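You operate a simulated robot arm through the tools that you are given. There is no shell and no other tool. Be economical: measure what you need, move in short steps, check, and stop when the job is done.

You run a simulated two-armed robot. Do the job below in one go: nothing can be reset, and whatever is moved stays where it is left.

TASK
Wipe up the spill on the top of the steel bench with the cloth and put it back.

Only the result counts: the job must be done as asked and must still hold three seconds after the hand-in. Knocking over, shifting, dropping, spilling or breaking anything else fails it. Flat cloth is picked up by pressing the open fingertips on it (5 to 10 N) and closing them slowly along it; thin cloth reads only 2 to 8 mm in the jaws.

THE ROBOT
Two 7-joint arms with two-finger parallel grippers on one trunk, on a base that drives. Base frame: it is fixed to the floor where the robot stands at the start and does not move with it; the origin is under the middle of the robot, x ahead of it, y to its left, z up; the surface under the hand at the start is at about z = 86. Lengths are in cm, angles in rad, forces in N, time in s.
The left shoulder is at the start at [7, 16.3, 119.5], the right one opposite. With the tool pointing down near the work surface each hand reaches from about 40 to 88 cm from the robot's upright axis, wherever it stands, measured 20 degrees to its own side. Payload 3.43 kg a hand.
Tool frame (each hand has its own): the origin (TCP) lies between the finger pads and is the grasp point; the fingertips stand 3.4 cm ahead of it; z points along the fingers, y is the line along which they close. Largest opening 12.8 cm; finger width 2.4, thickness 1.2; the body of the gripper, 4.8 by 13 cm, starts 9.6 cm behind the TCP.
Orientation is told as [roll, pitch, yaw] about the base's x, y, z axes, in that order, counted from this pose: with the fingers straight down and closing along the base's y, the tool's x points along the base's -x, its y along +y and its z along -z.

THE INTERFACE
- The arms move only by the tool nudge_tool. It takes "left_rows", "right_rows" or both (then of equal length, played together; a hand with none holds still); each is a list of rows, each a list of 3 entries, a list of its own where there are three numbers: the shift along the tool's x, y, z in units of 100 mm (1.0 is 100 mm), then the turn, a rotation vector about the tool's x, y, z in units of 120 degrees (1.0 is 120 degrees), then the finger opening in cm, from 0 to 12.8. In form: [[[dx, dy, dz], [rx, ry, rz], hand], ...]. A call has 1 to 20 rows; each row is the pose to reach, as a shift and turn from the pose commanded when the call began, along the tool's axes at that moment. A call with a number of a shift or a turn outside -1 to 1 is refused whole. Each row takes 0.2 s and may step no farther than 5 cm and 0.15 rad from the row before; otherwise, or with a gripper value out of range, the whole call is refused. A pose out of reach is approached as far as the arm can. The call stops where the force on the tool passes 40 N (or 10 N more than at its start, if that is more) or the arm is blocked; 0.2 s more then pass. Each finger travels about 15.3 cm/s and halts on what it meets, pressing with about 22 N; the grip force reading is that of the motor and also rises with nothing between the fingers. The clock runs only during rows and for 0.2 s after the last one: add rows that repeat a pose to give the fingers time. It gives the time, the measured TCP pose, the force on the tool (base axes), the opening and the grip force at its end, in the units of the frame above (readings bear some noise), with the torque about the TCP (base axes, N m) and any sound that the robot's microphone picked up.
- Cameras (640 x 400 px; columns grow to the right, rows downward): "scene" is now at [13.25, 0.68, 140.81]; the picture's right is [0.09, -1.00, 0.00], its down [-0.70, -0.07, -0.71] and it looks along [0.71, 0.07, -0.70] (base axes); focal length 280 px, centre (320, 200). "left" rides on the left gripper at [7.6, 1.1, -16] in its tool frame; the picture's right is [-0.15, 0.99, 0.00], its down [-0.88, -0.13, -0.46] and it looks along [-0.45, -0.07, 0.89] (tool axes); focal length 234 px, centre (320, 200). "right" rides on the right gripper at [7.6, -1.1, -16] in its tool frame; the picture's right is [0.15, 0.99, 0.00], its down [-0.88, 0.13, -0.46] and it looks along [-0.45, 0.07, 0.89] (tool axes); focal length 234 px, centre (320, 200). There is no depth. A picture from a camera that has moved, and an enlarged one, comes with that camera's place and axes in the base frame and with its lens.
- snapshot(camera): a new picture of that camera. The clock stands still meanwhile.
- lift_body(by): slides the trunk up (or, below 0, down) by that many cm; the arms and the scene camera ride with it, the base frame stays. It gives what a move gives, with no picture.
- roll_base(legs): drives the robot by 1 to 6 legs, each [ahead, left, turn to the left] in cm, cm and rad, along the robot's own axes; the way and the turn of a leg run together, so that a leg with both is an arc; at most 150 cm and 3.142 rad a leg. The arms and the cameras ride along, it lands a little off, and it stops where it bumps. It gives what a move gives.
- aim_head(pan, tilt): turns the head with the scene camera to pan (to the left, within 1.501 rad either way) and tilt (down, from -0.506 to 1.204), counted from straight ahead of the robot. It gives what a move gives.
- zoom(camera, box): a new picture of the part [left, top, right, bottom] of that camera's present view, enlarged. The clock stands still meanwhile.
- hand_in(): hands the job in; it is judged then, once.

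Work in short steps. Places have to be worked out from the pictures, the camera data and where the tool is seen: move nearer, look again, correct. Check each grasp and each placing, and mend what went wrong. You have 120 turns and 100 pictures in all, those below and enlarged ones among them. Open the grippers and draw the arms clear of the work before you hand the job in, unless the task says otherwise; then end with one line.

The tools are called by a JSON object that holds its "op" and its "data". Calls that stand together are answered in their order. nudge_tool: Moves the arms, as the interface text tells. Its arguments: {"type":"object","properties":{"left_rows":{"type":"array"},"right_rows":{"type":"array"}},"required":[]} The other tools are called the same way: lift_body (by) slides the trunk up or down; roll_base (legs) drives the base; aim_head (pan, tilt) turns the head that bears the scene camera; snapshot (camera) takes a picture; zoom (camera, box) takes an enlarged picture of a part of a camera's view; hand_in () hands the job in.

At the start:

```text
time: 0.0
left_eef_pos: [49.15, 34.68, 106.86]
left_orientation: [0.002, 0.0, 0.003]
left_wrist_force: [0.1, -0.4, 0.2]
left_torque: [0.0, 0.07, 0.02]
left_finger_gap: 12.8
left_finger_force: 0.1
right_eef_pos: [50.76, -11.92, 112.09]
right_orientation: [-0.001, -0.001, 0.001]
right_wrist_force: [0.0, -0.5, 0.2]
right_torque: [0.0, 0.03, 0.02]
right_finger_gap: 12.81
right_finger_force: 0.0
trunk travel left (down, up): [-67.5, 26.5]
robot x, y, heading: [0.08, 0.07, -0.001]
head pan, tilt: [0.094, 0.777]
```

scene: 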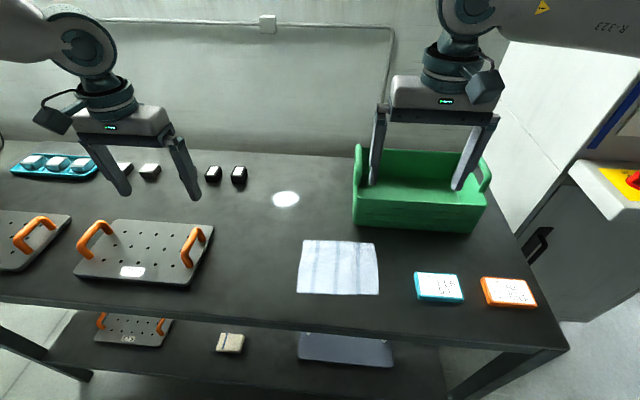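
right: 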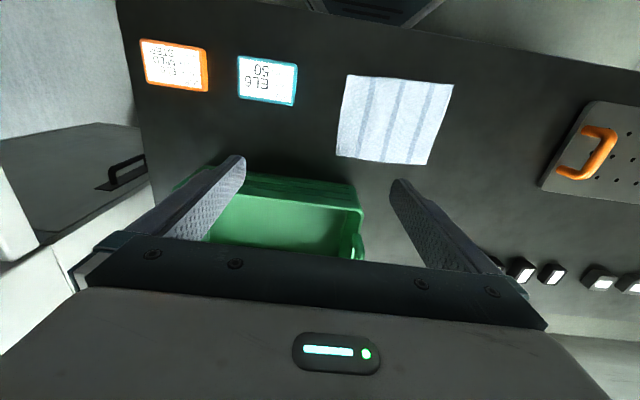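
left: 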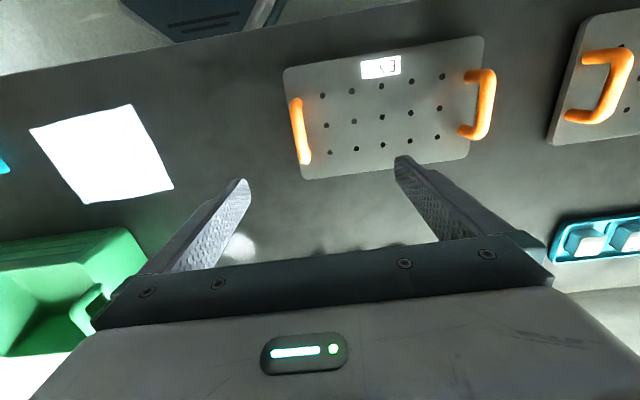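

The white blob near (286,199) triangulates to about [68, 15.7] from both the scene and left cameras, so it is the spill and not a reflection. The cloth spans about x 41–55, y −9–9. I'll zoom in on both.

{"op": "zoom", "data": {"camera": "scene", "box": [200, 140, 400, 310]}}

{"op": "zoom", "data": {"camera": "right", "box": [300, 50, 500, 200]}}

```text
2.35 times, centred on (300, 225) of scene
camera zoom: at [13.25, 0.68, 140.81], right [0.09, -1.0, 0.0], down [-0.7, -0.07, -0.71], along [0.71, 0.07, -0.7], focal length 659 px, centre (367, 141)
```

zoom: 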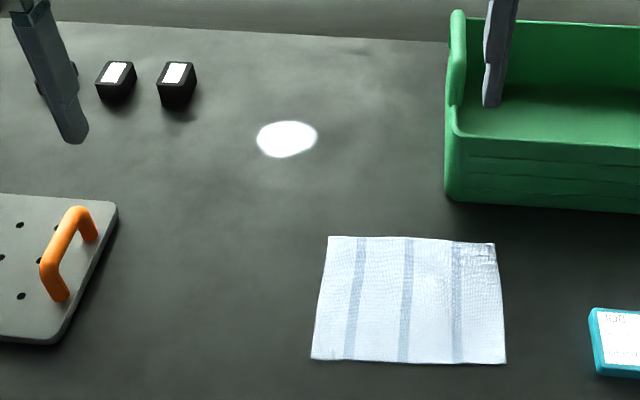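

```text
2.67 times, centred on (400, 125) of right
camera zoom: at [43.17, -13.06, 128.06], right [-0.15, 0.99, 0.0], down [0.88, 0.13, 0.46], along [0.45, 0.07, -0.89], focal length 624 px, centre (107, 400)
```

zoom: 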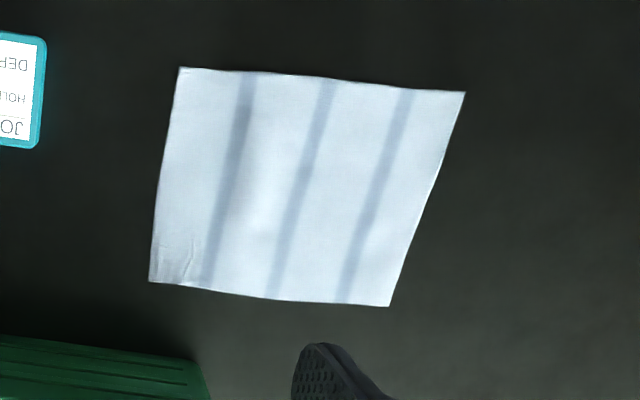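

The spill is a white disc about 7 cm across, well clear of the bin. The cloth is flat. I'll use the left arm, so first I move the right arm aside to the right and start the left one toward the cloth.

{"op": "nudge_tool", "data": {"left_rows": [[[0, -0.33, 0], [0, 0, 0], 12.8], [[0, -0.66, 0], [0, 0, 0], 12.8], [[0, -1, 0], [0, 0, 0], 8], [[0, -1, 0], [0, 0, 0], 6]], "right_rows": [[[0.1, -0.33, 0], [0, 0, 0], 12.8], [[0.2, -0.66, 0], [0, 0, 0], 12.8], [[0.3, -1, 0], [0, 0, 0], 12.8], [[0.3, -1, 0], [0, 0, 0], 12.8]]}}

{"op": "nudge_tool", "data": {"left_rows": [[[0, -0.33, 0], [0, 0, 0], 6], [[0, -0.66, 0], [0, 0, 0], 6], [[0, -1, 0], [0, 0, 0], 6], [[0, -1, 0], [0, 0, 0], 6]], "right_rows": [[[0.1, -0.2, -0.1], [0, 0, 0], 12.8], [[0.2, -0.4, -0.2], [0, 0, 0], 12.8], [[0.3, -0.6, -0.3], [0, 0, 0], 12.8], [[0.3, -0.6, -0.3], [0, 0, 0], 12.8]]}}

{"op": "nudge_tool", "data": {"left_rows": [[[0, -0.3, 0.1], [0, 0, 0], 6], [[0, -0.6, 0.3], [0, 0, 0], 6], [[0, -1, 0.5], [0, 0, 0], 6], [[0, -1, 0.5], [0, 0, 0], 6]]}}

{"op": "snapshot", "data": {"camera": "left"}}

{"op": "snapshot", "data": {"camera": "scene"}}

```text
time: 1.0
left_eef_pos: [49.21, 24.88, 106.81]
left_orientation: [-0.003, 0.001, 0.0]
left_wrist_force: [1.0, 0.0, -0.1]
left_torque: [-0.03, 0.0, 0.03]
left_finger_gap: 6.0
left_finger_force: 0.2
right_eef_pos: [47.9, -21.8, 112.19]
right_orientation: [-0.002, -0.001, 0.001]
right_wrist_force: [-0.3, 0.3, 0.5]
right_torque: [-0.01, 0.03, -0.01]
right_finger_gap: 12.81
right_finger_force: 0.0
trunk travel left (down, up): [-67.5, 26.5]
robot x, y, heading: [0.06, 0.26, -0.001]
head pan, tilt: [0.094, 0.777]
```

```text
time: 2.0
left_eef_pos: [49.08, 14.56, 106.7]
left_orientation: [0.002, -0.002, 0.001]
left_wrist_force: [0.8, 0.5, 0.8]
left_torque: [-0.01, -0.04, 0.01]
left_finger_gap: 6.0
left_finger_force: 0.1
right_eef_pos: [44.8, -27.75, 115.25]
right_orientation: [0.0, 0.002, -0.001]
right_wrist_force: [0.9, 0.4, -0.2]
right_torque: [-0.01, 0.03, 0.0]
right_finger_gap: 12.78
right_finger_force: 0.1
trunk travel left (down, up): [-67.5, 26.5]
robot x, y, heading: [0.11, 0.11, -0.002]
head pan, tilt: [0.094, 0.777]
```

```text
time: 3.0
left_eef_pos: [48.07, 12.19, 103.62]
left_orientation: [-0.002, -0.001, 0.003]
left_wrist_force: [-0.2, 0.3, 0.4]
left_torque: [0.0, 0.04, 0.02]
left_finger_gap: 6.02
left_finger_force: 0.1
left hand out of reach, approached as far as the arm can: row 1, 2, 3, 4
right_eef_pos: [44.93, -27.78, 115.18]
right_orientation: [0.0, 0.0, 0.001]
right_wrist_force: [0.8, -1.1, 0.4]
right_torque: [0.01, 0.01, 0.02]
right_finger_gap: 12.81
right_finger_force: 0.1
trunk travel left (down, up): [-67.5, 26.5]
robot x, y, heading: [0.26, 0.18, 0.001]
head pan, tilt: [0.094, 0.777]
```

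```text
94 pictures are left
camera left: at [40.52, 13.34, 119.61], right [0.14, 0.99, 0.0], down [0.88, -0.13, 0.46], along [0.45, -0.07, -0.89], focal length 234 px, centre (320, 200)
```

left: 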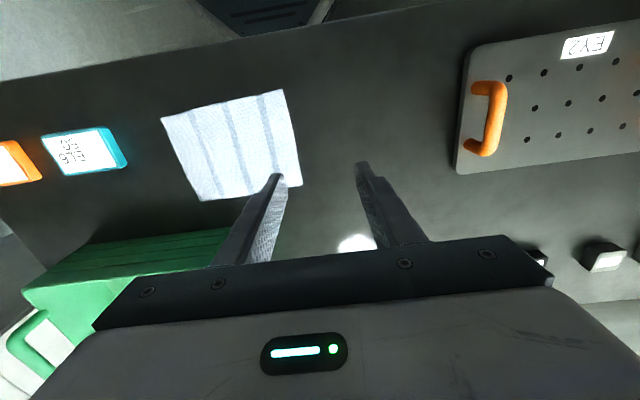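

```text
93 pictures are left
camera scene: at [13.32, 0.66, 140.8], right [0.09, -1.0, 0.0], down [-0.7, -0.07, -0.71], along [0.71, 0.07, -0.7], focal length 280 px, centre (320, 200)
```

scene: 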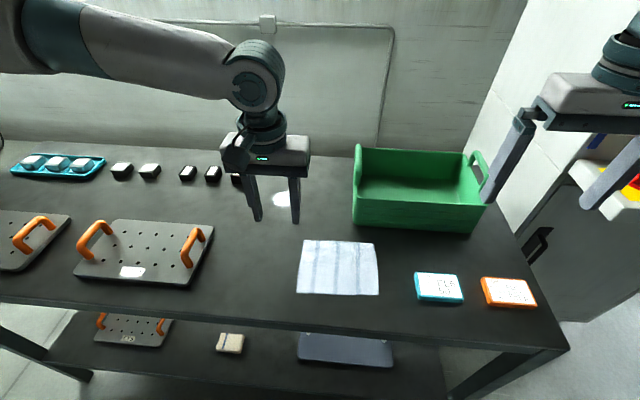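

The left hand can't reach inward past y≈12, so the base needs to shift right. I'll check the space on that side first.

{"op": "aim_head", "data": {"pan": -0.9, "tilt": 0.7}}

{"op": "snapshot", "data": {"camera": "scene"}}

```text
time: 4.3
left_eef_pos: [47.9, 12.18, 103.7]
left_orientation: [-0.001, -0.002, 0.001]
left_wrist_force: [-0.6, 0.2, 0.6]
left_torque: [0.01, 0.0, 0.04]
left_finger_gap: 6.01
left_finger_force: 0.1
right_eef_pos: [44.81, -27.75, 115.06]
right_orientation: [0.0, 0.0, 0.001]
right_wrist_force: [0.5, -0.1, -0.9]
right_torque: [0.0, -0.02, 0.02]
right_finger_gap: 12.79
right_finger_force: 0.0
trunk travel left (down, up): [-67.5, 26.5]
robot x, y, heading: [0.41, 0.35, 0.003]
head pan, tilt: [-0.901, 0.7]
```

```text
92 pictures are left
camera scene: at [10.39, -6.76, 141.45], right [-0.78, -0.62, 0.0], down [-0.4, 0.5, -0.76], along [0.48, -0.6, -0.64], focal length 280 px, centre (320, 200)
```

scene: 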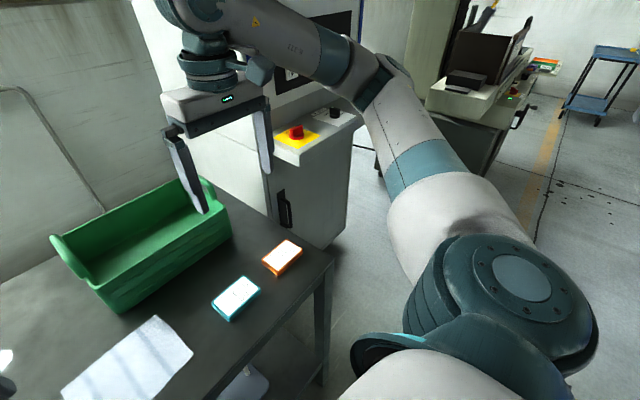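

There is open floor to the right and the machine is about 90 cm away. I'll drive the base 17 cm to the right.

{"op": "roll_base", "data": {"legs": [[0, -17, 0]]}}

{"op": "aim_head", "data": {"pan": 0.25, "tilt": 0.85}}

{"op": "snapshot", "data": {"camera": "scene"}}

{"op": "snapshot", "data": {"camera": "left"}}

```text
time: 5.7
left_eef_pos: [47.93, -5.2, 103.62]
left_orientation: [-0.002, 0.0, -0.001]
left_wrist_force: [0.0, 0.3, 0.8]
left_torque: [0.0, -0.02, 0.01]
left_finger_gap: 6.0
left_finger_force: 0.0
right_eef_pos: [44.7, -45.23, 115.01]
right_orientation: [0.0, 0.001, -0.001]
right_wrist_force: [0.0, 0.9, 0.6]
right_torque: [-0.01, 0.01, -0.01]
right_finger_gap: 12.78
right_finger_force: 0.0
trunk travel left (down, up): [-67.5, 26.5]
robot x, y, heading: [-0.21, -17.62, -0.006]
head pan, tilt: [-0.901, 0.7]
```

```text
time: 7.1
left_eef_pos: [48.0, -5.15, 103.68]
left_orientation: [-0.001, -0.001, 0.0]
left_wrist_force: [0.6, -0.7, -0.4]
left_torque: [-0.01, -0.03, 0.01]
left_finger_gap: 6.01
left_finger_force: 0.1
right_eef_pos: [44.71, -45.11, 115.06]
right_orientation: [0.0, 0.001, -0.001]
right_wrist_force: [0.2, -0.3, 0.5]
right_torque: [-0.02, -0.02, 0.01]
right_finger_gap: 12.78
right_finger_force: 0.1
trunk travel left (down, up): [-67.5, 26.5]
robot x, y, heading: [-0.14, -17.31, -0.005]
head pan, tilt: [0.25, 0.85]
```

```text
91 pictures are left
camera scene: at [12.68, -15.57, 140.22], right [0.24, -0.97, 0.0], down [-0.73, -0.18, -0.66], along [0.64, 0.16, -0.75], focal length 280 px, centre (320, 200)
```

scene: 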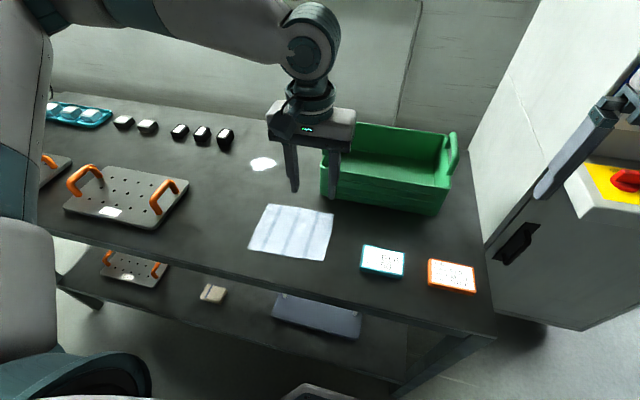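

```text
90 pictures are left
camera left: at [40.48, -4.1, 119.64], right [0.15, 0.99, 0.0], down [0.88, -0.13, 0.46], along [0.45, -0.07, -0.89], focal length 234 px, centre (320, 200)
```

left: 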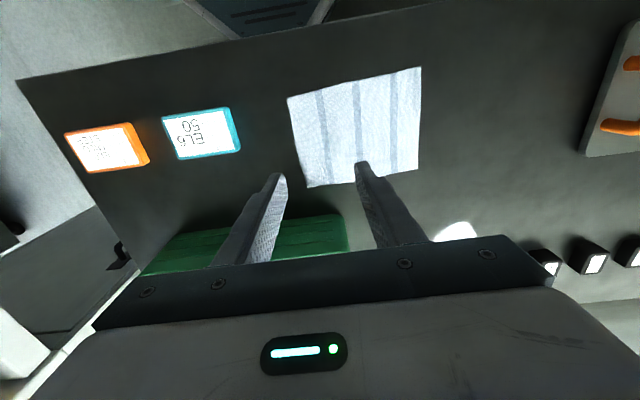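

The cloth is confirmed at x 41–55, y −8.5–9. I'll move the left hand above a pinch point near its far edge, around [52, 0], and lower it.

{"op": "nudge_tool", "data": {"left_rows": [[[-0.1, 0.15, 0.2], [0, 0, 0], 6], [[-0.2, 0.3, 0.45], [0, 0, 0], 6], [[-0.3, 0.4, 0.7], [0, 0, 0], 6], [[-0.4, 0.52, 0.9], [0, 0, 0], 6], [[-0.4, 0.52, 0.9], [0, 0, 0], 6]]}}

{"op": "snapshot", "data": {"camera": "left"}}

```text
time: 8.3
left_eef_pos: [52.22, -0.35, 94.52]
left_orientation: [-0.002, -0.003, -0.002]
left_wrist_force: [0.7, 0.0, 0.3]
left_torque: [0.03, 0.0, 0.01]
left_finger_gap: 6.01
left_finger_force: 0.2
right_eef_pos: [44.71, -45.19, 115.07]
right_orientation: [0.0, 0.0, -0.002]
right_wrist_force: [0.9, 0.2, 0.2]
right_torque: [0.0, 0.02, -0.02]
right_finger_gap: 12.8
right_finger_force: 0.1
trunk travel left (down, up): [-67.5, 26.5]
robot x, y, heading: [0.18, -17.38, -0.003]
head pan, tilt: [0.25, 0.85]
```

```text
89 pictures are left
camera left: at [44.73, 0.92, 110.5], right [0.15, 0.99, 0.0], down [0.88, -0.13, 0.46], along [0.45, -0.07, -0.89], focal length 234 px, centre (320, 200)
```

left: 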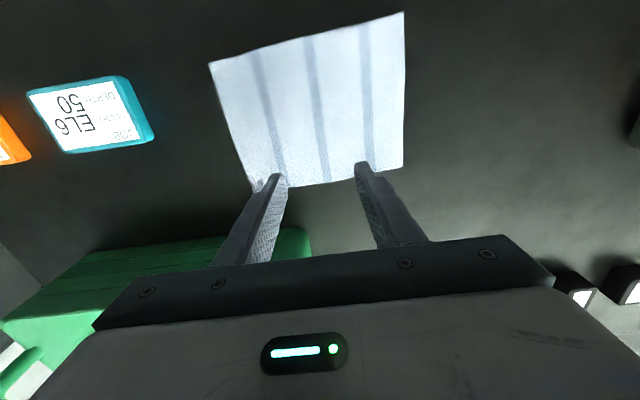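

It is above the far part of the cloth. I'll lower to just above it, then take millimetre steps until I get a press of 5–10 N.

{"op": "nudge_tool", "data": {"left_rows": [[[0, 0, 0.2], [0, 0, 0], 6], [[0, 0, 0.4], [0, 0, 0], 6], [[0, 0, 0.45], [0, 0, 0], 6], [[0, 0, 0.45], [0, 0, 0], 6]]}}

{"op": "snapshot", "data": {"camera": "left"}}

```text
time: 9.3
left_eef_pos: [51.61, 0.85, 90.69]
left_orientation: [-0.006, -0.003, -0.001]
left_wrist_force: [0.1, 0.7, 0.5]
left_torque: [0.01, -0.03, -0.01]
left_finger_gap: 6.01
left_finger_force: 0.1
left hand out of reach, approached as far as the arm can: row 2, 3, 4
right_eef_pos: [44.87, -45.08, 115.06]
right_orientation: [0.0, 0.0, 0.0]
right_wrist_force: [-0.2, -0.3, -0.3]
right_torque: [-0.02, -0.03, 0.02]
right_finger_gap: 12.79
right_finger_force: 0.1
trunk travel left (down, up): [-67.5, 26.5]
robot x, y, heading: [-0.05, -17.39, 0.002]
head pan, tilt: [0.25, 0.85]
```

```text
88 pictures are left
camera left: at [44.11, 2.08, 106.72], right [0.15, 0.99, 0.0], down [0.88, -0.13, 0.46], along [0.45, -0.07, -0.89], focal length 234 px, centre (320, 200)
```

left: 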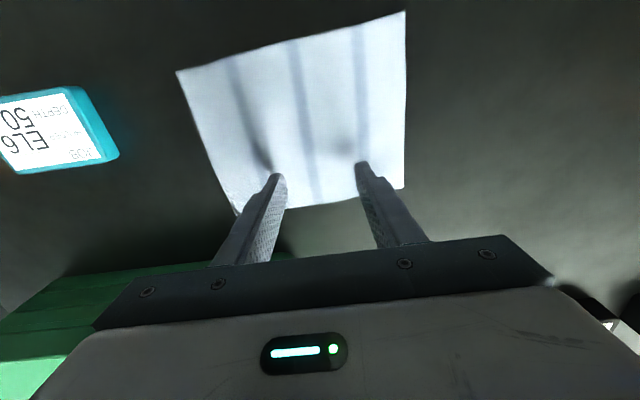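

The arm is at its inward limit again. I'll raise the hand, drive the base 9 cm further right, and bring the hand back over the cloth.

{"op": "nudge_tool", "data": {"left_rows": [[[0, 0, -0.3], [0, 0, 0], 6], [[0, 0, -0.6], [0, 0, 0], 6], [[0, 0, -1.0], [0, 0, 0], 6]]}}

{"op": "roll_base", "data": {"legs": [[0, -9, 0]]}}

{"op": "nudge_tool", "data": {"left_rows": [[[0, 0.3, 0], [0, 0, 0], 6], [[0, 0.6, 0.1], [0, 0, 0], 6], [[0, 0.9, 0.4], [0, 0, 0], 6], [[0, 0.9, 0.7], [0, 0, 0], 6], [[0, 0.9, 0.7], [0, 0, 0], 6]]}}

```text
time: 10.1
left_eef_pos: [51.42, 0.99, 100.93]
left_orientation: [-0.003, -0.002, -0.001]
left_wrist_force: [-1.1, -0.5, 0.0]
left_torque: [0.03, 0.0, 0.02]
left_finger_gap: 5.99
left_finger_force: 0.0
right_eef_pos: [44.67, -45.22, 115.24]
right_orientation: [0.0, -0.002, -0.002]
right_wrist_force: [0.0, -0.3, -0.3]
right_torque: [0.02, -0.02, -0.01]
right_finger_gap: 12.78
right_finger_force: 0.0
trunk travel left (down, up): [-67.5, 26.5]
robot x, y, heading: [0.29, -17.4, 0.0]
head pan, tilt: [0.25, 0.85]
```

```text
time: 11.2
left_eef_pos: [51.48, -7.78, 100.83]
left_orientation: [-0.002, 0.0, 0.0]
left_wrist_force: [-0.4, -0.2, -1.0]
left_torque: [0.0, 0.02, 0.01]
left_finger_gap: 6.01
left_finger_force: 0.0
right_eef_pos: [44.83, -53.97, 115.09]
right_orientation: [0.001, 0.0, -0.001]
right_wrist_force: [0.9, 0.3, 0.9]
right_torque: [-0.02, 0.01, 0.02]
right_finger_gap: 12.81
right_finger_force: 0.1
trunk travel left (down, up): [-67.5, 26.5]
robot x, y, heading: [-0.34, -26.5, 0.008]
head pan, tilt: [0.25, 0.85]
```

```text
time: 12.4
left_eef_pos: [51.37, 1.22, 93.71]
left_orientation: [-0.002, -0.001, 0.001]
left_wrist_force: [-0.1, -0.9, 0.0]
left_torque: [0.0, -0.02, -0.01]
left_finger_gap: 6.03
left_finger_force: 0.1
right_eef_pos: [44.67, -54.02, 115.14]
right_orientation: [0.001, -0.001, -0.001]
right_wrist_force: [-0.4, -0.2, -0.7]
right_torque: [0.01, 0.0, 0.01]
right_finger_gap: 12.8
right_finger_force: 0.0
trunk travel left (down, up): [-67.5, 26.5]
robot x, y, heading: [-0.39, -26.43, 0.004]
head pan, tilt: [0.25, 0.85]
```

No reach trouble now. I'll descend to about z 90.

{"op": "nudge_tool", "data": {"left_rows": [[[-0.05, -0.08, 0.15], [0, 0, 0], 6], [[-0.05, -0.08, 0.3], [0, 0, 0], 6], [[-0.05, -0.08, 0.38], [0, 0, 0], 6], [[-0.05, -0.08, 0.38], [0, 0, 0], 6]]}}

{"op": "nudge_tool", "data": {"left_rows": [[[0, 0, 0.02], [0, 0, 0], 6], [[0, 0, 0.04], [0, 0, 0], 6], [[0, 0, 0.04], [0, 0, 0], 6]]}}

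```text
time: 13.4
left_eef_pos: [51.87, 0.28, 89.9]
left_orientation: [-0.002, -0.001, 0.001]
left_wrist_force: [0.0, -0.5, 0.7]
left_torque: [0.04, 0.01, 0.01]
left_finger_gap: 6.0
left_finger_force: 0.1
right_eef_pos: [44.82, -54.07, 115.12]
right_orientation: [0.0, 0.0, 0.001]
right_wrist_force: [0.8, 0.2, 0.9]
right_torque: [-0.02, 0.02, 0.0]
right_finger_gap: 12.78
right_finger_force: 0.1
trunk travel left (down, up): [-67.5, 26.5]
robot x, y, heading: [0.09, -26.33, 0.0]
head pan, tilt: [0.25, 0.85]
```

```text
time: 14.2
left_eef_pos: [51.84, 0.35, 89.75]
left_orientation: [-0.001, 0.0, -0.001]
left_wrist_force: [0.8, -0.4, 0.2]
left_torque: [0.04, 0.02, -0.03]
left_finger_gap: 6.01
left_finger_force: 0.0
right_eef_pos: [44.72, -54.02, 115.21]
right_orientation: [0.001, 0.0, 0.002]
right_wrist_force: [-0.2, -0.2, -0.3]
right_torque: [-0.02, 0.0, 0.02]
right_finger_gap: 12.81
right_finger_force: 0.0
trunk travel left (down, up): [-67.5, 26.5]
robot x, y, heading: [-0.1, -26.24, -0.005]
head pan, tilt: [0.25, 0.85]
```

There is no contact yet at 89.75. I'll keep going down in small steps.

{"op": "nudge_tool", "data": {"left_rows": [[[0, 0, 0.01], [0, 0, 0], 6], [[0, 0, 0.02], [0, 0, 0], 6], [[0, 0, 0.02], [0, 0, 0], 6]]}}

{"op": "nudge_tool", "data": {"left_rows": [[[0, 0, 0.01], [0, 0, 0], 6], [[0, 0, 0.02], [0, 0, 0], 6], [[0, 0, 0.02], [0, 0, 0], 6]]}}

```text
time: 15.0
left_eef_pos: [51.82, 0.26, 89.56]
left_orientation: [0.001, -0.002, 0.0]
left_wrist_force: [-0.5, 2.6, 13.3]
left_torque: [0.31, 0.05, -0.01]
left_finger_gap: 6.03
left_finger_force: 0.1
right_eef_pos: [44.67, -54.09, 115.23]
right_orientation: [-0.001, 0.001, -0.001]
right_wrist_force: [-0.2, -0.4, 0.0]
right_torque: [-0.01, -0.02, 0.01]
right_finger_gap: 12.78
right_finger_force: 0.3
trunk travel left (down, up): [-67.5, 26.5]
robot x, y, heading: [0.03, -26.22, -0.0]
head pan, tilt: [0.25, 0.85]
```

```text
time: 16.0
left_eef_pos: [52.06, 0.22, 89.48]
left_orientation: [-0.001, -0.008, 0.0]
left_wrist_force: [-4.0, 0.7, 22.3]
left_torque: [0.45, 0.3, 0.06]
left_finger_gap: 6.03
left_finger_force: 0.1
right_eef_pos: [44.58, -54.09, 115.14]
right_orientation: [0.001, 0.0, -0.001]
right_wrist_force: [-0.1, -0.6, 0.1]
right_torque: [0.05, 0.04, 0.02]
right_finger_gap: 12.76
right_finger_force: 0.0
trunk travel left (down, up): [-67.5, 26.5]
robot x, y, heading: [-0.09, -26.25, 0.001]
head pan, tilt: [0.25, 0.85]
stopped in row 3 (left hand): the force on the tool passed its limit at 41 N (the readings are from after the stop); the commanded pose is now the measured one
```

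That press is too hard. I'll back off about 1 mm and read the force again.

{"op": "nudge_tool", "data": {"left_rows": [[[0, 0, -0.01], [0, 0, 0], 6], [[0, 0, -0.01], [0, 0, 0], 6]]}}

```text
time: 16.6
left_eef_pos: [52.09, 0.27, 89.53]
left_orientation: [-0.002, -0.004, -0.001]
left_wrist_force: [-1.8, -1.5, 13.2]
left_torque: [0.18, 0.13, 0.09]
left_finger_gap: 6.03
left_finger_force: 0.1
right_eef_pos: [44.59, -54.05, 115.17]
right_orientation: [0.002, -0.002, 0.0]
right_wrist_force: [0.4, -0.8, -0.7]
right_torque: [0.04, -0.01, 0.02]
right_finger_gap: 12.82
right_finger_force: 0.1
trunk travel left (down, up): [-67.5, 26.5]
robot x, y, heading: [-0.53, -26.36, 0.006]
head pan, tilt: [0.25, 0.85]
```

At 13 N it is still a bit firm. I'll ease off another 0.5 mm and close slowly.

{"op": "nudge_tool", "data": {"left_rows": [[[0, 0, -0.005], [0, 0, 0], 6], [[0, 0, -0.005], [0, 0, 0], 5.6], [[0, 0, -0.005], [0, 0, 0], 5.2], [[0, 0, -0.005], [0, 0, 0], 4.8], [[0, 0, -0.005], [0, 0, 0], 4.4], [[0, 0, -0.005], [0, 0, 0], 4.1], [[0, 0, -0.005], [0, 0, 0], 3.8], [[0, 0, -0.005], [0, 0, 0], 3.5]]}}

{"op": "snapshot", "data": {"camera": "left"}}

```text
time: 18.4
left_eef_pos: [52.08, 0.27, 89.55]
left_orientation: [-0.002, -0.006, 0.0]
left_wrist_force: [-0.2, -0.4, 4.8]
left_torque: [0.06, 0.04, -0.02]
left_finger_gap: 3.5
left_finger_force: 0.2
right_eef_pos: [44.66, -54.02, 115.17]
right_orientation: [0.0, -0.002, 0.0]
right_wrist_force: [-0.5, -0.1, -0.2]
right_torque: [0.01, -0.02, 0.03]
right_finger_gap: 12.79
right_finger_force: 0.2
trunk travel left (down, up): [-67.5, 26.5]
robot x, y, heading: [0.2, -26.34, 0.004]
head pan, tilt: [0.25, 0.85]
```

```text
87 pictures are left
camera left: at [44.56, 1.47, 105.47], right [0.15, 0.99, 0.0], down [0.88, -0.13, 0.46], along [0.45, -0.07, -0.89], focal length 234 px, centre (320, 200)
```

left: 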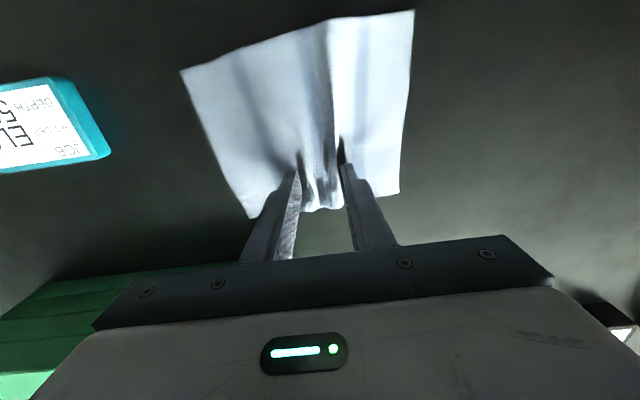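

The cloth is rucking up between the fingers as it should. I'll press slightly more to stay in range and keep closing.

{"op": "nudge_tool", "data": {"left_rows": [[[0, 0, 0.003], [0, 0, 0], 3.2], [[0, 0, 0.003], [0, 0, 0], 2.9], [[0, 0, 0.003], [0, 0, 0], 2.6], [[0, 0, 0.003], [0, 0, 0], 2.3], [[0, 0, 0.003], [0, 0, 0], 2.0], [[0, 0, 0.003], [0, 0, 0], 1.7], [[0, 0, 0.003], [0, 0, 0], 1.4], [[0, 0, 0.003], [0, 0, 0], 1.1], [[0, 0, 0.003], [0, 0, 0], 0.8], [[0, 0, 0.003], [0, 0, 0], 0.5], [[0, 0, 0.003], [0, 0, 0], 0.2], [[0, 0, 0.003], [0, 0, 0], 0], [[0, 0, 0.003], [0, 0, 0], 0], [[0, 0, 0.003], [0, 0, 0], 0]]}}

{"op": "snapshot", "data": {"camera": "left"}}

```text
time: 21.4
left_eef_pos: [51.99, 0.26, 89.36]
left_orientation: [0.0, -0.005, 0.003]
left_wrist_force: [1.0, 0.9, 16.9]
left_torque: [0.06, 0.08, 0.01]
left_finger_gap: 0.28
left_finger_force: 22.0
right_eef_pos: [44.57, -54.18, 115.07]
right_orientation: [0.001, -0.002, 0.001]
right_wrist_force: [0.0, -0.5, 0.7]
right_torque: [0.0, -0.01, 0.05]
right_finger_gap: 12.79
right_finger_force: 0.1
trunk travel left (down, up): [-67.5, 26.5]
robot x, y, heading: [0.05, -25.71, -0.004]
head pan, tilt: [0.25, 0.85]
```

```text
86 pictures are left
camera left: at [44.5, 1.43, 105.45], right [0.15, 0.99, 0.0], down [0.88, -0.13, 0.46], along [0.46, -0.07, -0.89], focal length 234 px, centre (320, 200)
```

left: 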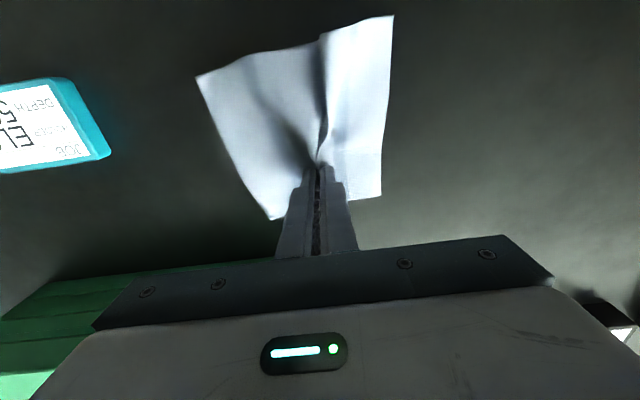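

Gap is 0.28 cm at 22 N, so the cloth is held. I'll lift 3 cm and carry it left to about [58, 15.7], just short of the spill.

{"op": "nudge_tool", "data": {"left_rows": [[[0, 0, -0.15], [0, 0, 0], 0], [[0, 0, -0.3], [0, 0, 0], 0], [[0, 0.2, -0.35], [0, 0, 0], 0], [[0, 0.4, -0.35], [0, 0, 0], 0], [[-0.1, 0.6, -0.35], [0, 0, 0], 0], [[-0.2, 0.8, -0.35], [0, 0, 0], 0], [[-0.3, 1.0, -0.35], [0, 0, 0], 0], [[-0.3, 1.0, -0.35], [0, 0, 0], 0]]}}

{"op": "snapshot", "data": {"camera": "scene"}}

```text
time: 23.2
left_eef_pos: [55.07, 10.09, 92.8]
left_orientation: [-0.002, -0.003, 0.001]
left_wrist_force: [-1.0, 0.2, 0.0]
left_torque: [-0.01, 0.0, 0.01]
left_finger_gap: 0.27
left_finger_force: 21.9
right_eef_pos: [44.74, -54.05, 115.06]
right_orientation: [0.001, 0.001, 0.001]
right_wrist_force: [0.2, -0.2, 0.2]
right_torque: [-0.01, -0.01, -0.03]
right_finger_gap: 12.82
right_finger_force: 0.0
trunk travel left (down, up): [-67.5, 26.5]
robot x, y, heading: [-0.19, -26.25, -0.001]
head pan, tilt: [0.25, 0.85]
```

```text
85 pictures are left
camera scene: at [12.67, -24.5, 140.22], right [0.25, -0.97, 0.0], down [-0.73, -0.18, -0.66], along [0.64, 0.16, -0.75], focal length 280 px, centre (320, 200)
```

scene: 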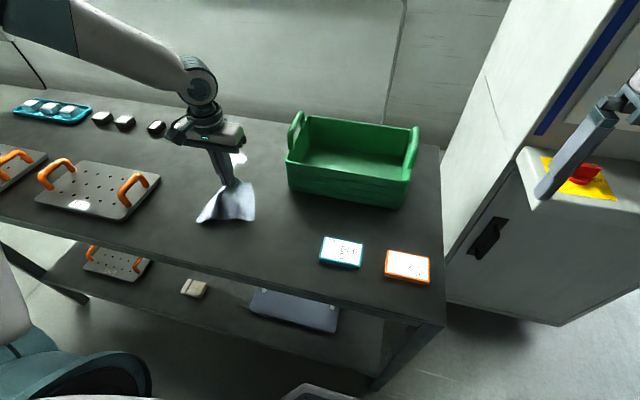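

The cloth is held and trailing. Next I move to [59, 15.7], lower until it lightly presses, and drag forward through the spill.

{"op": "nudge_tool", "data": {"left_rows": [[[-0.15, 0.2, 0], [0, 0, 0], 0], [[-0.3, 0.4, 0], [0, 0, 0], 0], [[-0.4, 0.56, 0.1], [0, 0, 0], 0], [[-0.4, 0.56, 0.2], [0, 0, 0], 0], [[-0.4, 0.56, 0.28], [0, 0, 0], 0], [[-0.4, 0.56, 0.31], [0, 0, 0], 0], [[-0.4, 0.56, 0.31], [0, 0, 0], 0]]}}

{"op": "snapshot", "data": {"camera": "left"}}

```text
time: 24.8
left_eef_pos: [59.04, 15.86, 89.72]
left_orientation: [-0.003, -0.003, 0.002]
left_wrist_force: [-0.4, 0.2, 0.8]
left_torque: [-0.01, -0.02, -0.02]
left_finger_gap: 0.27
left_finger_force: 21.8
right_eef_pos: [44.8, -54.07, 115.12]
right_orientation: [0.001, 0.001, 0.0]
right_wrist_force: [-0.4, 0.6, 1.0]
right_torque: [0.01, 0.02, -0.01]
right_finger_gap: 12.78
right_finger_force: 0.1
trunk travel left (down, up): [-67.5, 26.5]
robot x, y, heading: [-0.08, -26.22, -0.001]
head pan, tilt: [0.25, 0.85]
```

```text
84 pictures are left
camera left: at [51.49, 17.07, 105.75], right [0.15, 0.99, 0.0], down [0.88, -0.13, 0.46], along [0.45, -0.07, -0.89], focal length 234 px, centre (320, 200)
```

left: 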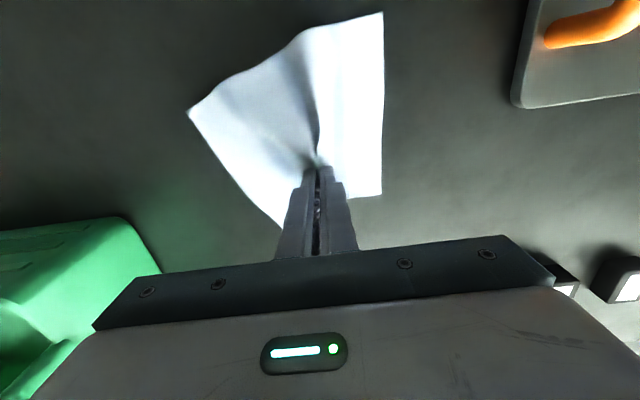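

It is nearly in contact. I'll press about 2 mm and drag forward 10 cm in slow steps.

{"op": "nudge_tool", "data": {"left_rows": [[[0, 0, 0.015], [0, 0, 0], 0], [[-0.1, 0, 0.02], [0, 0, 0], 0], [[-0.2, 0, 0.02], [0, 0, 0], 0], [[-0.3, 0, 0.02], [0, 0, 0], 0], [[-0.4, 0, 0.02], [0, 0, 0], 0], [[-0.5, 0, 0.02], [0, 0, 0], 0], [[-0.6, 0, 0.02], [0, 0, 0], 0], [[-0.7, 0, 0.02], [0, 0, 0], 0], [[-0.8, 0, 0.02], [0, 0, 0], 0], [[-0.9, 0, 0.02], [0, 0, 0], 0], [[-1, 0, 0.02], [0, 0, 0], 0]]}}

{"op": "snapshot", "data": {"camera": "left"}}

{"op": "snapshot", "data": {"camera": "scene"}}

```text
time: 27.2
left_eef_pos: [69.13, 15.79, 89.74]
left_orientation: [-0.002, -0.003, 0.001]
left_wrist_force: [-0.8, -0.2, 0.0]
left_torque: [0.0, 0.03, -0.02]
left_finger_gap: 0.28
left_finger_force: 21.8
right_eef_pos: [44.8, -53.98, 115.09]
right_orientation: [0.0, 0.0, 0.0]
right_wrist_force: [0.6, -1.0, 0.1]
right_torque: [-0.03, 0.0, -0.01]
right_finger_gap: 12.8
right_finger_force: 0.1
trunk travel left (down, up): [-67.5, 26.5]
robot x, y, heading: [-0.07, -26.5, -0.0]
head pan, tilt: [0.25, 0.85]
```

```text
83 pictures are left
camera left: at [61.67, 17.05, 105.66], right [0.15, 0.99, 0.0], down [0.88, -0.13, 0.46], along [0.45, -0.07, -0.89], focal length 234 px, centre (320, 200)
```

left: 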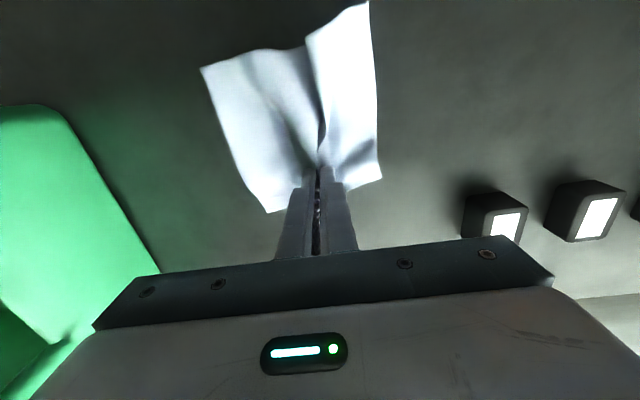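

```text
82 pictures are left
camera scene: at [12.71, -24.5, 140.22], right [0.25, -0.97, 0.0], down [-0.73, -0.18, -0.66], along [0.64, 0.16, -0.75], focal length 280 px, centre (320, 200)
```

scene: 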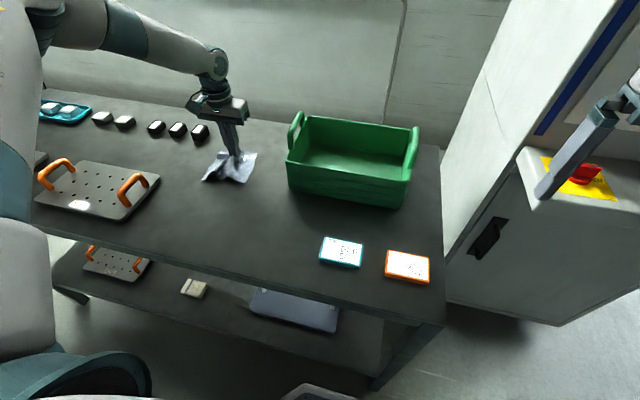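

The hand is over the spill but there is no pressing force. I'll press a few mm further and see the force.

{"op": "nudge_tool", "data": {"left_rows": [[[0, 0, 0.01], [0, 0, 0], 0], [[0, 0, 0.02], [0, 0, 0], 0], [[0, 0, 0.03], [0, 0, 0], 0], [[0, 0, 0.03], [0, 0, 0], 0]]}}

```text
time: 28.2
left_eef_pos: [69.23, 15.8, 89.56]
left_orientation: [-0.001, -0.004, 0.001]
left_wrist_force: [1.3, 0.7, 6.1]
left_torque: [0.07, -0.08, -0.03]
left_finger_gap: 0.25
left_finger_force: 21.6
right_eef_pos: [44.66, -53.96, 115.09]
right_orientation: [-0.001, 0.001, 0.0]
right_wrist_force: [-0.3, -0.1, 0.2]
right_torque: [0.04, -0.01, -0.03]
right_finger_gap: 12.8
right_finger_force: 0.2
trunk travel left (down, up): [-67.5, 26.5]
robot x, y, heading: [-0.21, -26.22, 0.001]
head pan, tilt: [0.25, 0.85]
```

Now at 6 N. I'll scrub in a pattern around and across the spill at this height.

{"op": "nudge_tool", "data": {"left_rows": [[[-0.2, 0, 0], [0, 0, 0], 0], [[-0.4, 0, 0], [0, 0, 0], 0], [[-0.6, 0, 0], [0, 0, 0], 0], [[-0.6, 0.15, 0], [0, 0, 0], 0], [[-0.45, 0.3, 0], [0, 0, 0], 0], [[-0.25, 0.35, 0], [0, 0, 0], 0], [[0, 0.35, 0], [0, 0, 0], 0], [[0.2, 0.3, 0], [0, 0, 0], 0], [[0.35, 0.15, 0], [0, 0, 0], 0], [[0.35, -0.1, 0], [0, 0, 0], 0], [[0.25, -0.3, 0], [0, 0, 0], 0], [[0, -0.4, 0], [0, 0, 0], 0], [[-0.25, -0.4, 0], [0, 0, 0], 0], [[-0.45, -0.25, 0], [0, 0, 0], 0], [[-0.45, 0, 0], [0, 0, 0], 0], [[-0.3, 0.15, 0], [0, 0, 0], 0], [[-0.1, 0.15, 0], [0, 0, 0], 0], [[0.1, 0, 0], [0, 0, 0], 0], [[0, -0.15, 0], [0, 0, 0], 0], [[-0.1, 0, 0], [0, 0, 0], 0]]}}

{"op": "snapshot", "data": {"camera": "left"}}

{"op": "zoom", "data": {"camera": "scene", "box": [140, 90, 340, 220]}}

```text
time: 32.4
left_eef_pos: [69.97, 15.97, 89.66]
left_orientation: [-0.002, -0.004, 0.002]
left_wrist_force: [0.3, -0.7, 2.3]
left_torque: [-0.06, -0.02, 0.01]
left_finger_gap: 0.25
left_finger_force: 22.2
left hand out of reach, approached as far as the arm can: row 1, 2, 3, 4, 5, 6, 13, 14, 15, 16
right_eef_pos: [44.7, -54.07, 115.11]
right_orientation: [0.001, 0.0, -0.001]
right_wrist_force: [-0.2, -0.5, 0.5]
right_torque: [-0.03, -0.01, -0.02]
right_finger_gap: 12.8
right_finger_force: 0.0
trunk travel left (down, up): [-67.5, 26.5]
robot x, y, heading: [0.4, -26.55, 0.004]
head pan, tilt: [0.25, 0.85]
```

```text
81 pictures are left
camera left: at [62.41, 17.17, 105.5], right [0.14, 0.99, 0.0], down [0.88, -0.13, 0.46], along [0.46, -0.07, -0.89], focal length 234 px, centre (320, 200)
```

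left: 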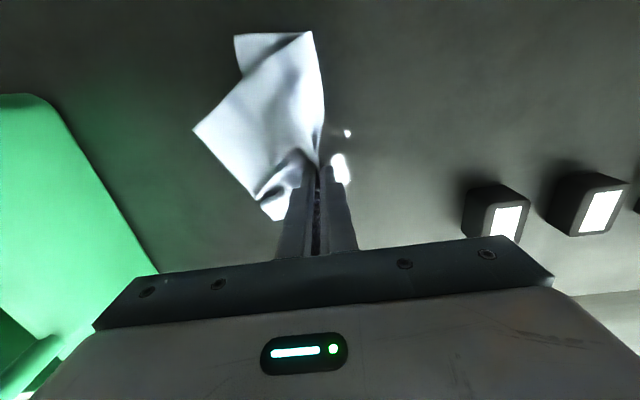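

```text
3.08 times, centred on (240, 155) of scene
camera zoom: at [12.62, -24.48, 140.23], right [0.25, -0.97, 0.0], down [-0.73, -0.18, -0.66], along [0.64, 0.16, -0.75], focal length 862 px, centre (566, 338)
```

zoom: 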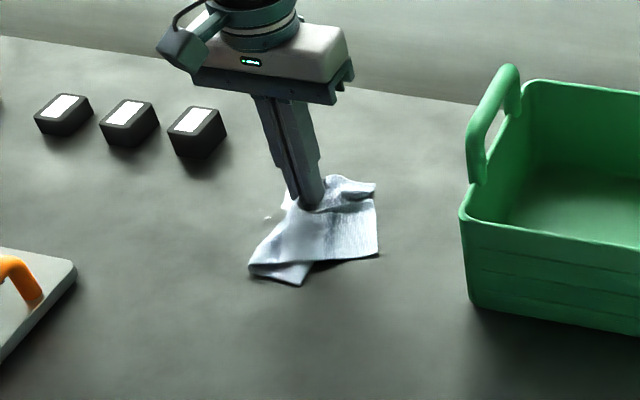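

The wipe works, though two small remnants show near [70, 17.8] and [67, 18.8], and forward reach was limited. I'll lift, pull back toward the right, and look at what is left.

{"op": "nudge_tool", "data": {"left_rows": [[[0, 0, -0.3], [0, 0, 0], 0], [[0.1, 0, -0.6], [0, 0, 0], 0], [[0.3, -0.25, -1], [0, 0, 0], 0], [[0.5, -0.5, -1], [0, 0, 0], 0], [[0.7, -0.75, -1], [0, 0, 0], 0], [[0.9, -1, -1], [0, 0, 0], 0], [[0.9, -1, -1], [0, 0, 0], 0]]}}

{"op": "zoom", "data": {"camera": "scene", "box": [140, 90, 340, 220]}}

{"op": "snapshot", "data": {"camera": "left"}}

```text
refused: row 3 steps farther than a row can; nothing moved
```

```text
3.08 times, centred on (240, 155) of scene
camera zoom: at [12.62, -24.48, 140.23], right [0.25, -0.97, 0.0], down [-0.73, -0.18, -0.66], along [0.64, 0.16, -0.75], focal length 862 px, centre (566, 338)
```

zoom: 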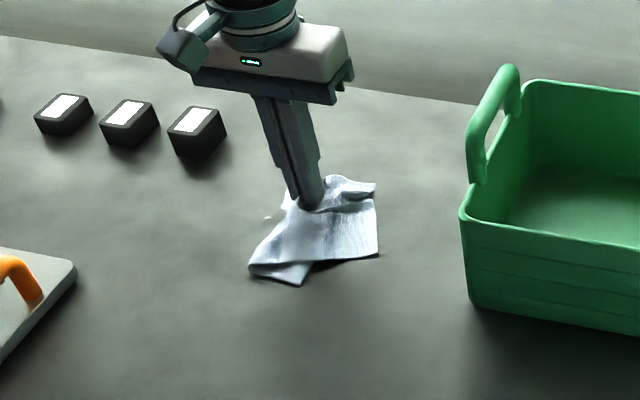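

```text
78 pictures are left
camera left: at [62.41, 17.17, 105.5], right [0.14, 0.99, 0.0], down [0.88, -0.13, 0.46], along [0.46, -0.07, -0.89], focal length 234 px, centre (320, 200)
```

left: 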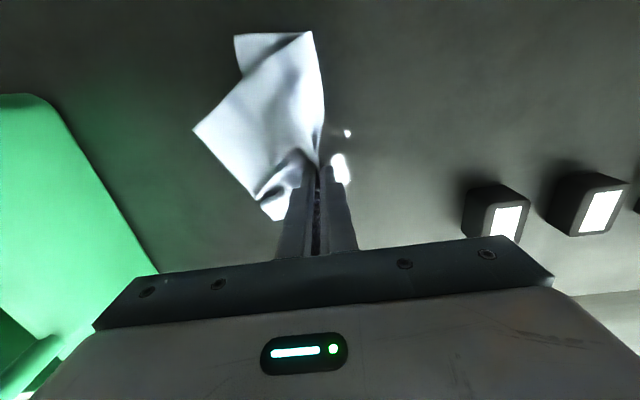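

One step was too long, so I'll repeat the move with shorter ones.

{"op": "nudge_tool", "data": {"left_rows": [[[0, 0, -0.3], [0, 0, 0], 0], [[0.1, 0, -0.6], [0, 0, 0], 0], [[0.2, -0.2, -0.9], [0, 0, 0], 0], [[0.4, -0.4, -1], [0, 0, 0], 0], [[0.6, -0.6, -1], [0, 0, 0], 0], [[0.8, -0.8, -1], [0, 0, 0], 0], [[0.9, -1, -1], [0, 0, 0], 0], [[0.9, -1, -1], [0, 0, 0], 0]]}}

{"op": "zoom", "data": {"camera": "scene", "box": [140, 90, 340, 220]}}

{"op": "snapshot", "data": {"camera": "left"}}

```text
time: 34.2
left_eef_pos: [61.03, 6.17, 99.26]
left_orientation: [-0.002, -0.005, 0.003]
left_wrist_force: [-0.3, 0.1, -0.9]
left_torque: [0.01, -0.01, 0.01]
left_finger_gap: 0.24
left_finger_force: 22.3
right_eef_pos: [44.82, -53.93, 115.15]
right_orientation: [0.001, -0.001, 0.0]
right_wrist_force: [-0.6, 0.5, -0.3]
right_torque: [-0.05, 0.01, 0.01]
right_finger_gap: 12.79
right_finger_force: 0.1
trunk travel left (down, up): [-67.5, 26.5]
robot x, y, heading: [-0.33, -26.19, -0.0]
head pan, tilt: [0.25, 0.85]
```

```text
3.08 times, centred on (240, 155) of scene
camera zoom: at [12.68, -24.4, 140.22], right [0.25, -0.97, 0.0], down [-0.73, -0.19, -0.66], along [0.64, 0.16, -0.75], focal length 862 px, centre (566, 338)
```

zoom: 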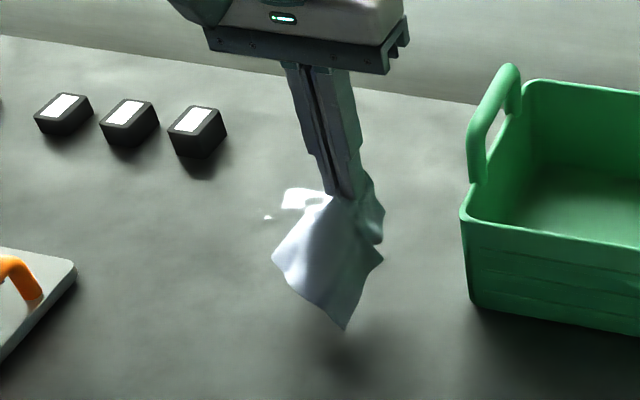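

```text
76 pictures are left
camera left: at [53.48, 7.31, 115.21], right [0.15, 0.99, 0.0], down [0.88, -0.13, 0.46], along [0.45, -0.07, -0.89], focal length 234 px, centre (320, 200)
```

left: 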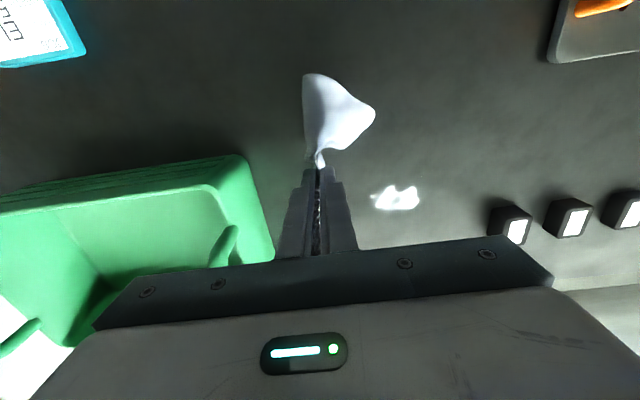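

The remaining spill is around x 68–71, y 13.5–18. I'll drive left 10 cm for better reach, then lay the cloth just in front of it and drag over it.

{"op": "roll_base", "data": {"legs": [[0, 10, 0]]}}

{"op": "snapshot", "data": {"camera": "left"}}

```text
time: 35.3
left_eef_pos: [61.26, 15.78, 99.35]
left_orientation: [0.0, -0.003, -0.002]
left_wrist_force: [-0.2, 0.1, -0.6]
left_torque: [-0.02, 0.03, 0.0]
left_finger_gap: 0.28
left_finger_force: 21.7
right_eef_pos: [44.67, -44.18, 115.11]
right_orientation: [0.0, 0.0, -0.002]
right_wrist_force: [-0.3, -0.5, -0.5]
right_torque: [-0.02, -0.02, -0.01]
right_finger_gap: 12.8
right_finger_force: 0.1
trunk travel left (down, up): [-67.5, 26.5]
robot x, y, heading: [0.18, -16.41, -0.003]
head pan, tilt: [0.25, 0.85]
```

```text
75 pictures are left
camera left: at [53.58, 17.02, 115.24], right [0.15, 0.99, 0.0], down [0.88, -0.13, 0.46], along [0.45, -0.07, -0.89], focal length 234 px, centre (320, 200)
```

left: 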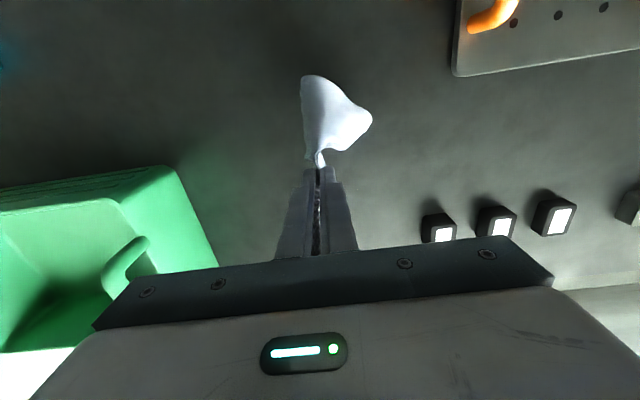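

I'll lower while moving forward so the cloth trails, ending at [67, 15.8, 89.6].

{"op": "nudge_tool", "data": {"left_rows": [[[-0.05, 0, 0.2], [0, 0, 0], 0], [[-0.15, 0, 0.4], [0, 0, 0], 0], [[-0.25, 0, 0.6], [0, 0, 0], 0], [[-0.4, 0, 0.75], [0, 0, 0], 0], [[-0.5, 0, 0.88], [0, 0, 0], 0], [[-0.55, 0, 0.95], [0, 0, 0], 0], [[-0.57, 0, 0.97], [0, 0, 0], 0], [[-0.57, 0, 0.98], [0, 0, 0], 0], [[-0.57, 0, 0.98], [0, 0, 0], 0]]}}

{"op": "nudge_tool", "data": {"left_rows": [[[-0.1, 0, 0.015], [0, 0, 0], 0], [[-0.2, 0, 0.015], [0, 0, 0], 0], [[-0.3, 0, 0.015], [0, 0, 0], 0], [[-0.4, 0, 0.015], [0, 0, 0], 0], [[-0.5, 0, 0.015], [0, 0, 0], 0], [[-0.6, 0, 0.015], [0, 0, 0], 0], [[-0.7, 0, 0.015], [0, 0, 0], 0], [[-0.8, 0, 0.015], [0, 0, 0], 0]]}}

{"op": "snapshot", "data": {"camera": "left"}}

{"op": "snapshot", "data": {"camera": "scene"}}

```text
time: 37.3
left_eef_pos: [66.77, 15.87, 89.73]
left_orientation: [-0.003, -0.009, -0.003]
left_wrist_force: [-1.9, 2.4, 14.5]
left_torque: [0.23, 0.04, -0.03]
left_finger_gap: 0.25
left_finger_force: 21.7
right_eef_pos: [44.59, -44.34, 115.19]
right_orientation: [0.0, -0.002, -0.002]
right_wrist_force: [0.8, 0.2, 0.1]
right_torque: [-0.01, -0.05, 0.04]
right_finger_gap: 12.79
right_finger_force: 0.0
trunk travel left (down, up): [-67.5, 26.5]
robot x, y, heading: [-0.2, -16.48, -0.002]
head pan, tilt: [0.25, 0.85]
```

```text
time: 39.1
left_eef_pos: [69.68, 17.55, 92.41]
left_orientation: [-0.001, -0.006, -0.002]
left_wrist_force: [-0.5, 0.0, 0.2]
left_torque: [0.01, 0.03, 0.0]
left_finger_gap: 0.23
left_finger_force: 22.4
left hand out of reach, approached as far as the arm can: row 1, 2, 3, 4, 5, 6, 7, 8
right_eef_pos: [44.73, -44.15, 115.14]
right_orientation: [0.0, 0.0, -0.004]
right_wrist_force: [-0.4, -1.1, -1.1]
right_torque: [-0.03, 0.01, -0.03]
right_finger_gap: 12.81
right_finger_force: 0.1
trunk travel left (down, up): [-67.5, 26.5]
robot x, y, heading: [0.04, -16.51, -0.0]
head pan, tilt: [0.25, 0.85]
```

```text
74 pictures are left
camera left: at [62.02, 18.73, 108.25], right [0.15, 0.99, 0.0], down [0.88, -0.13, 0.46], along [0.46, -0.07, -0.89], focal length 234 px, centre (320, 200)
```

left: 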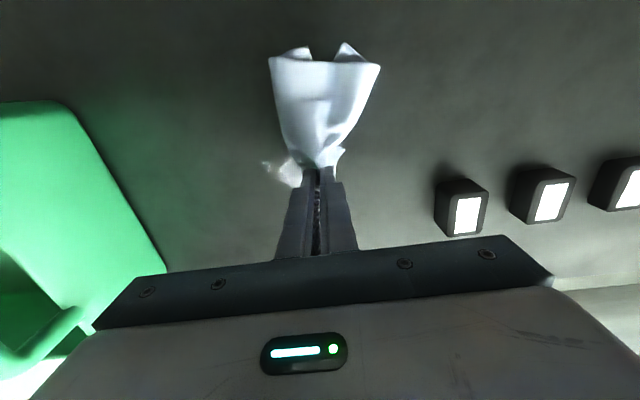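

```text
73 pictures are left
camera scene: at [12.68, -14.59, 140.22], right [0.24, -0.97, 0.0], down [-0.73, -0.18, -0.66], along [0.64, 0.16, -0.75], focal length 280 px, centre (320, 200)
```

scene: 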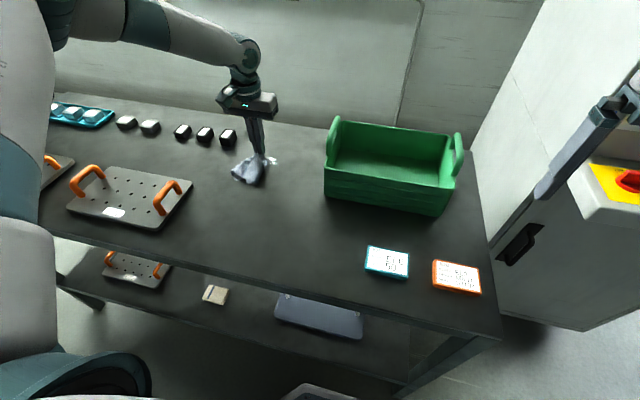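

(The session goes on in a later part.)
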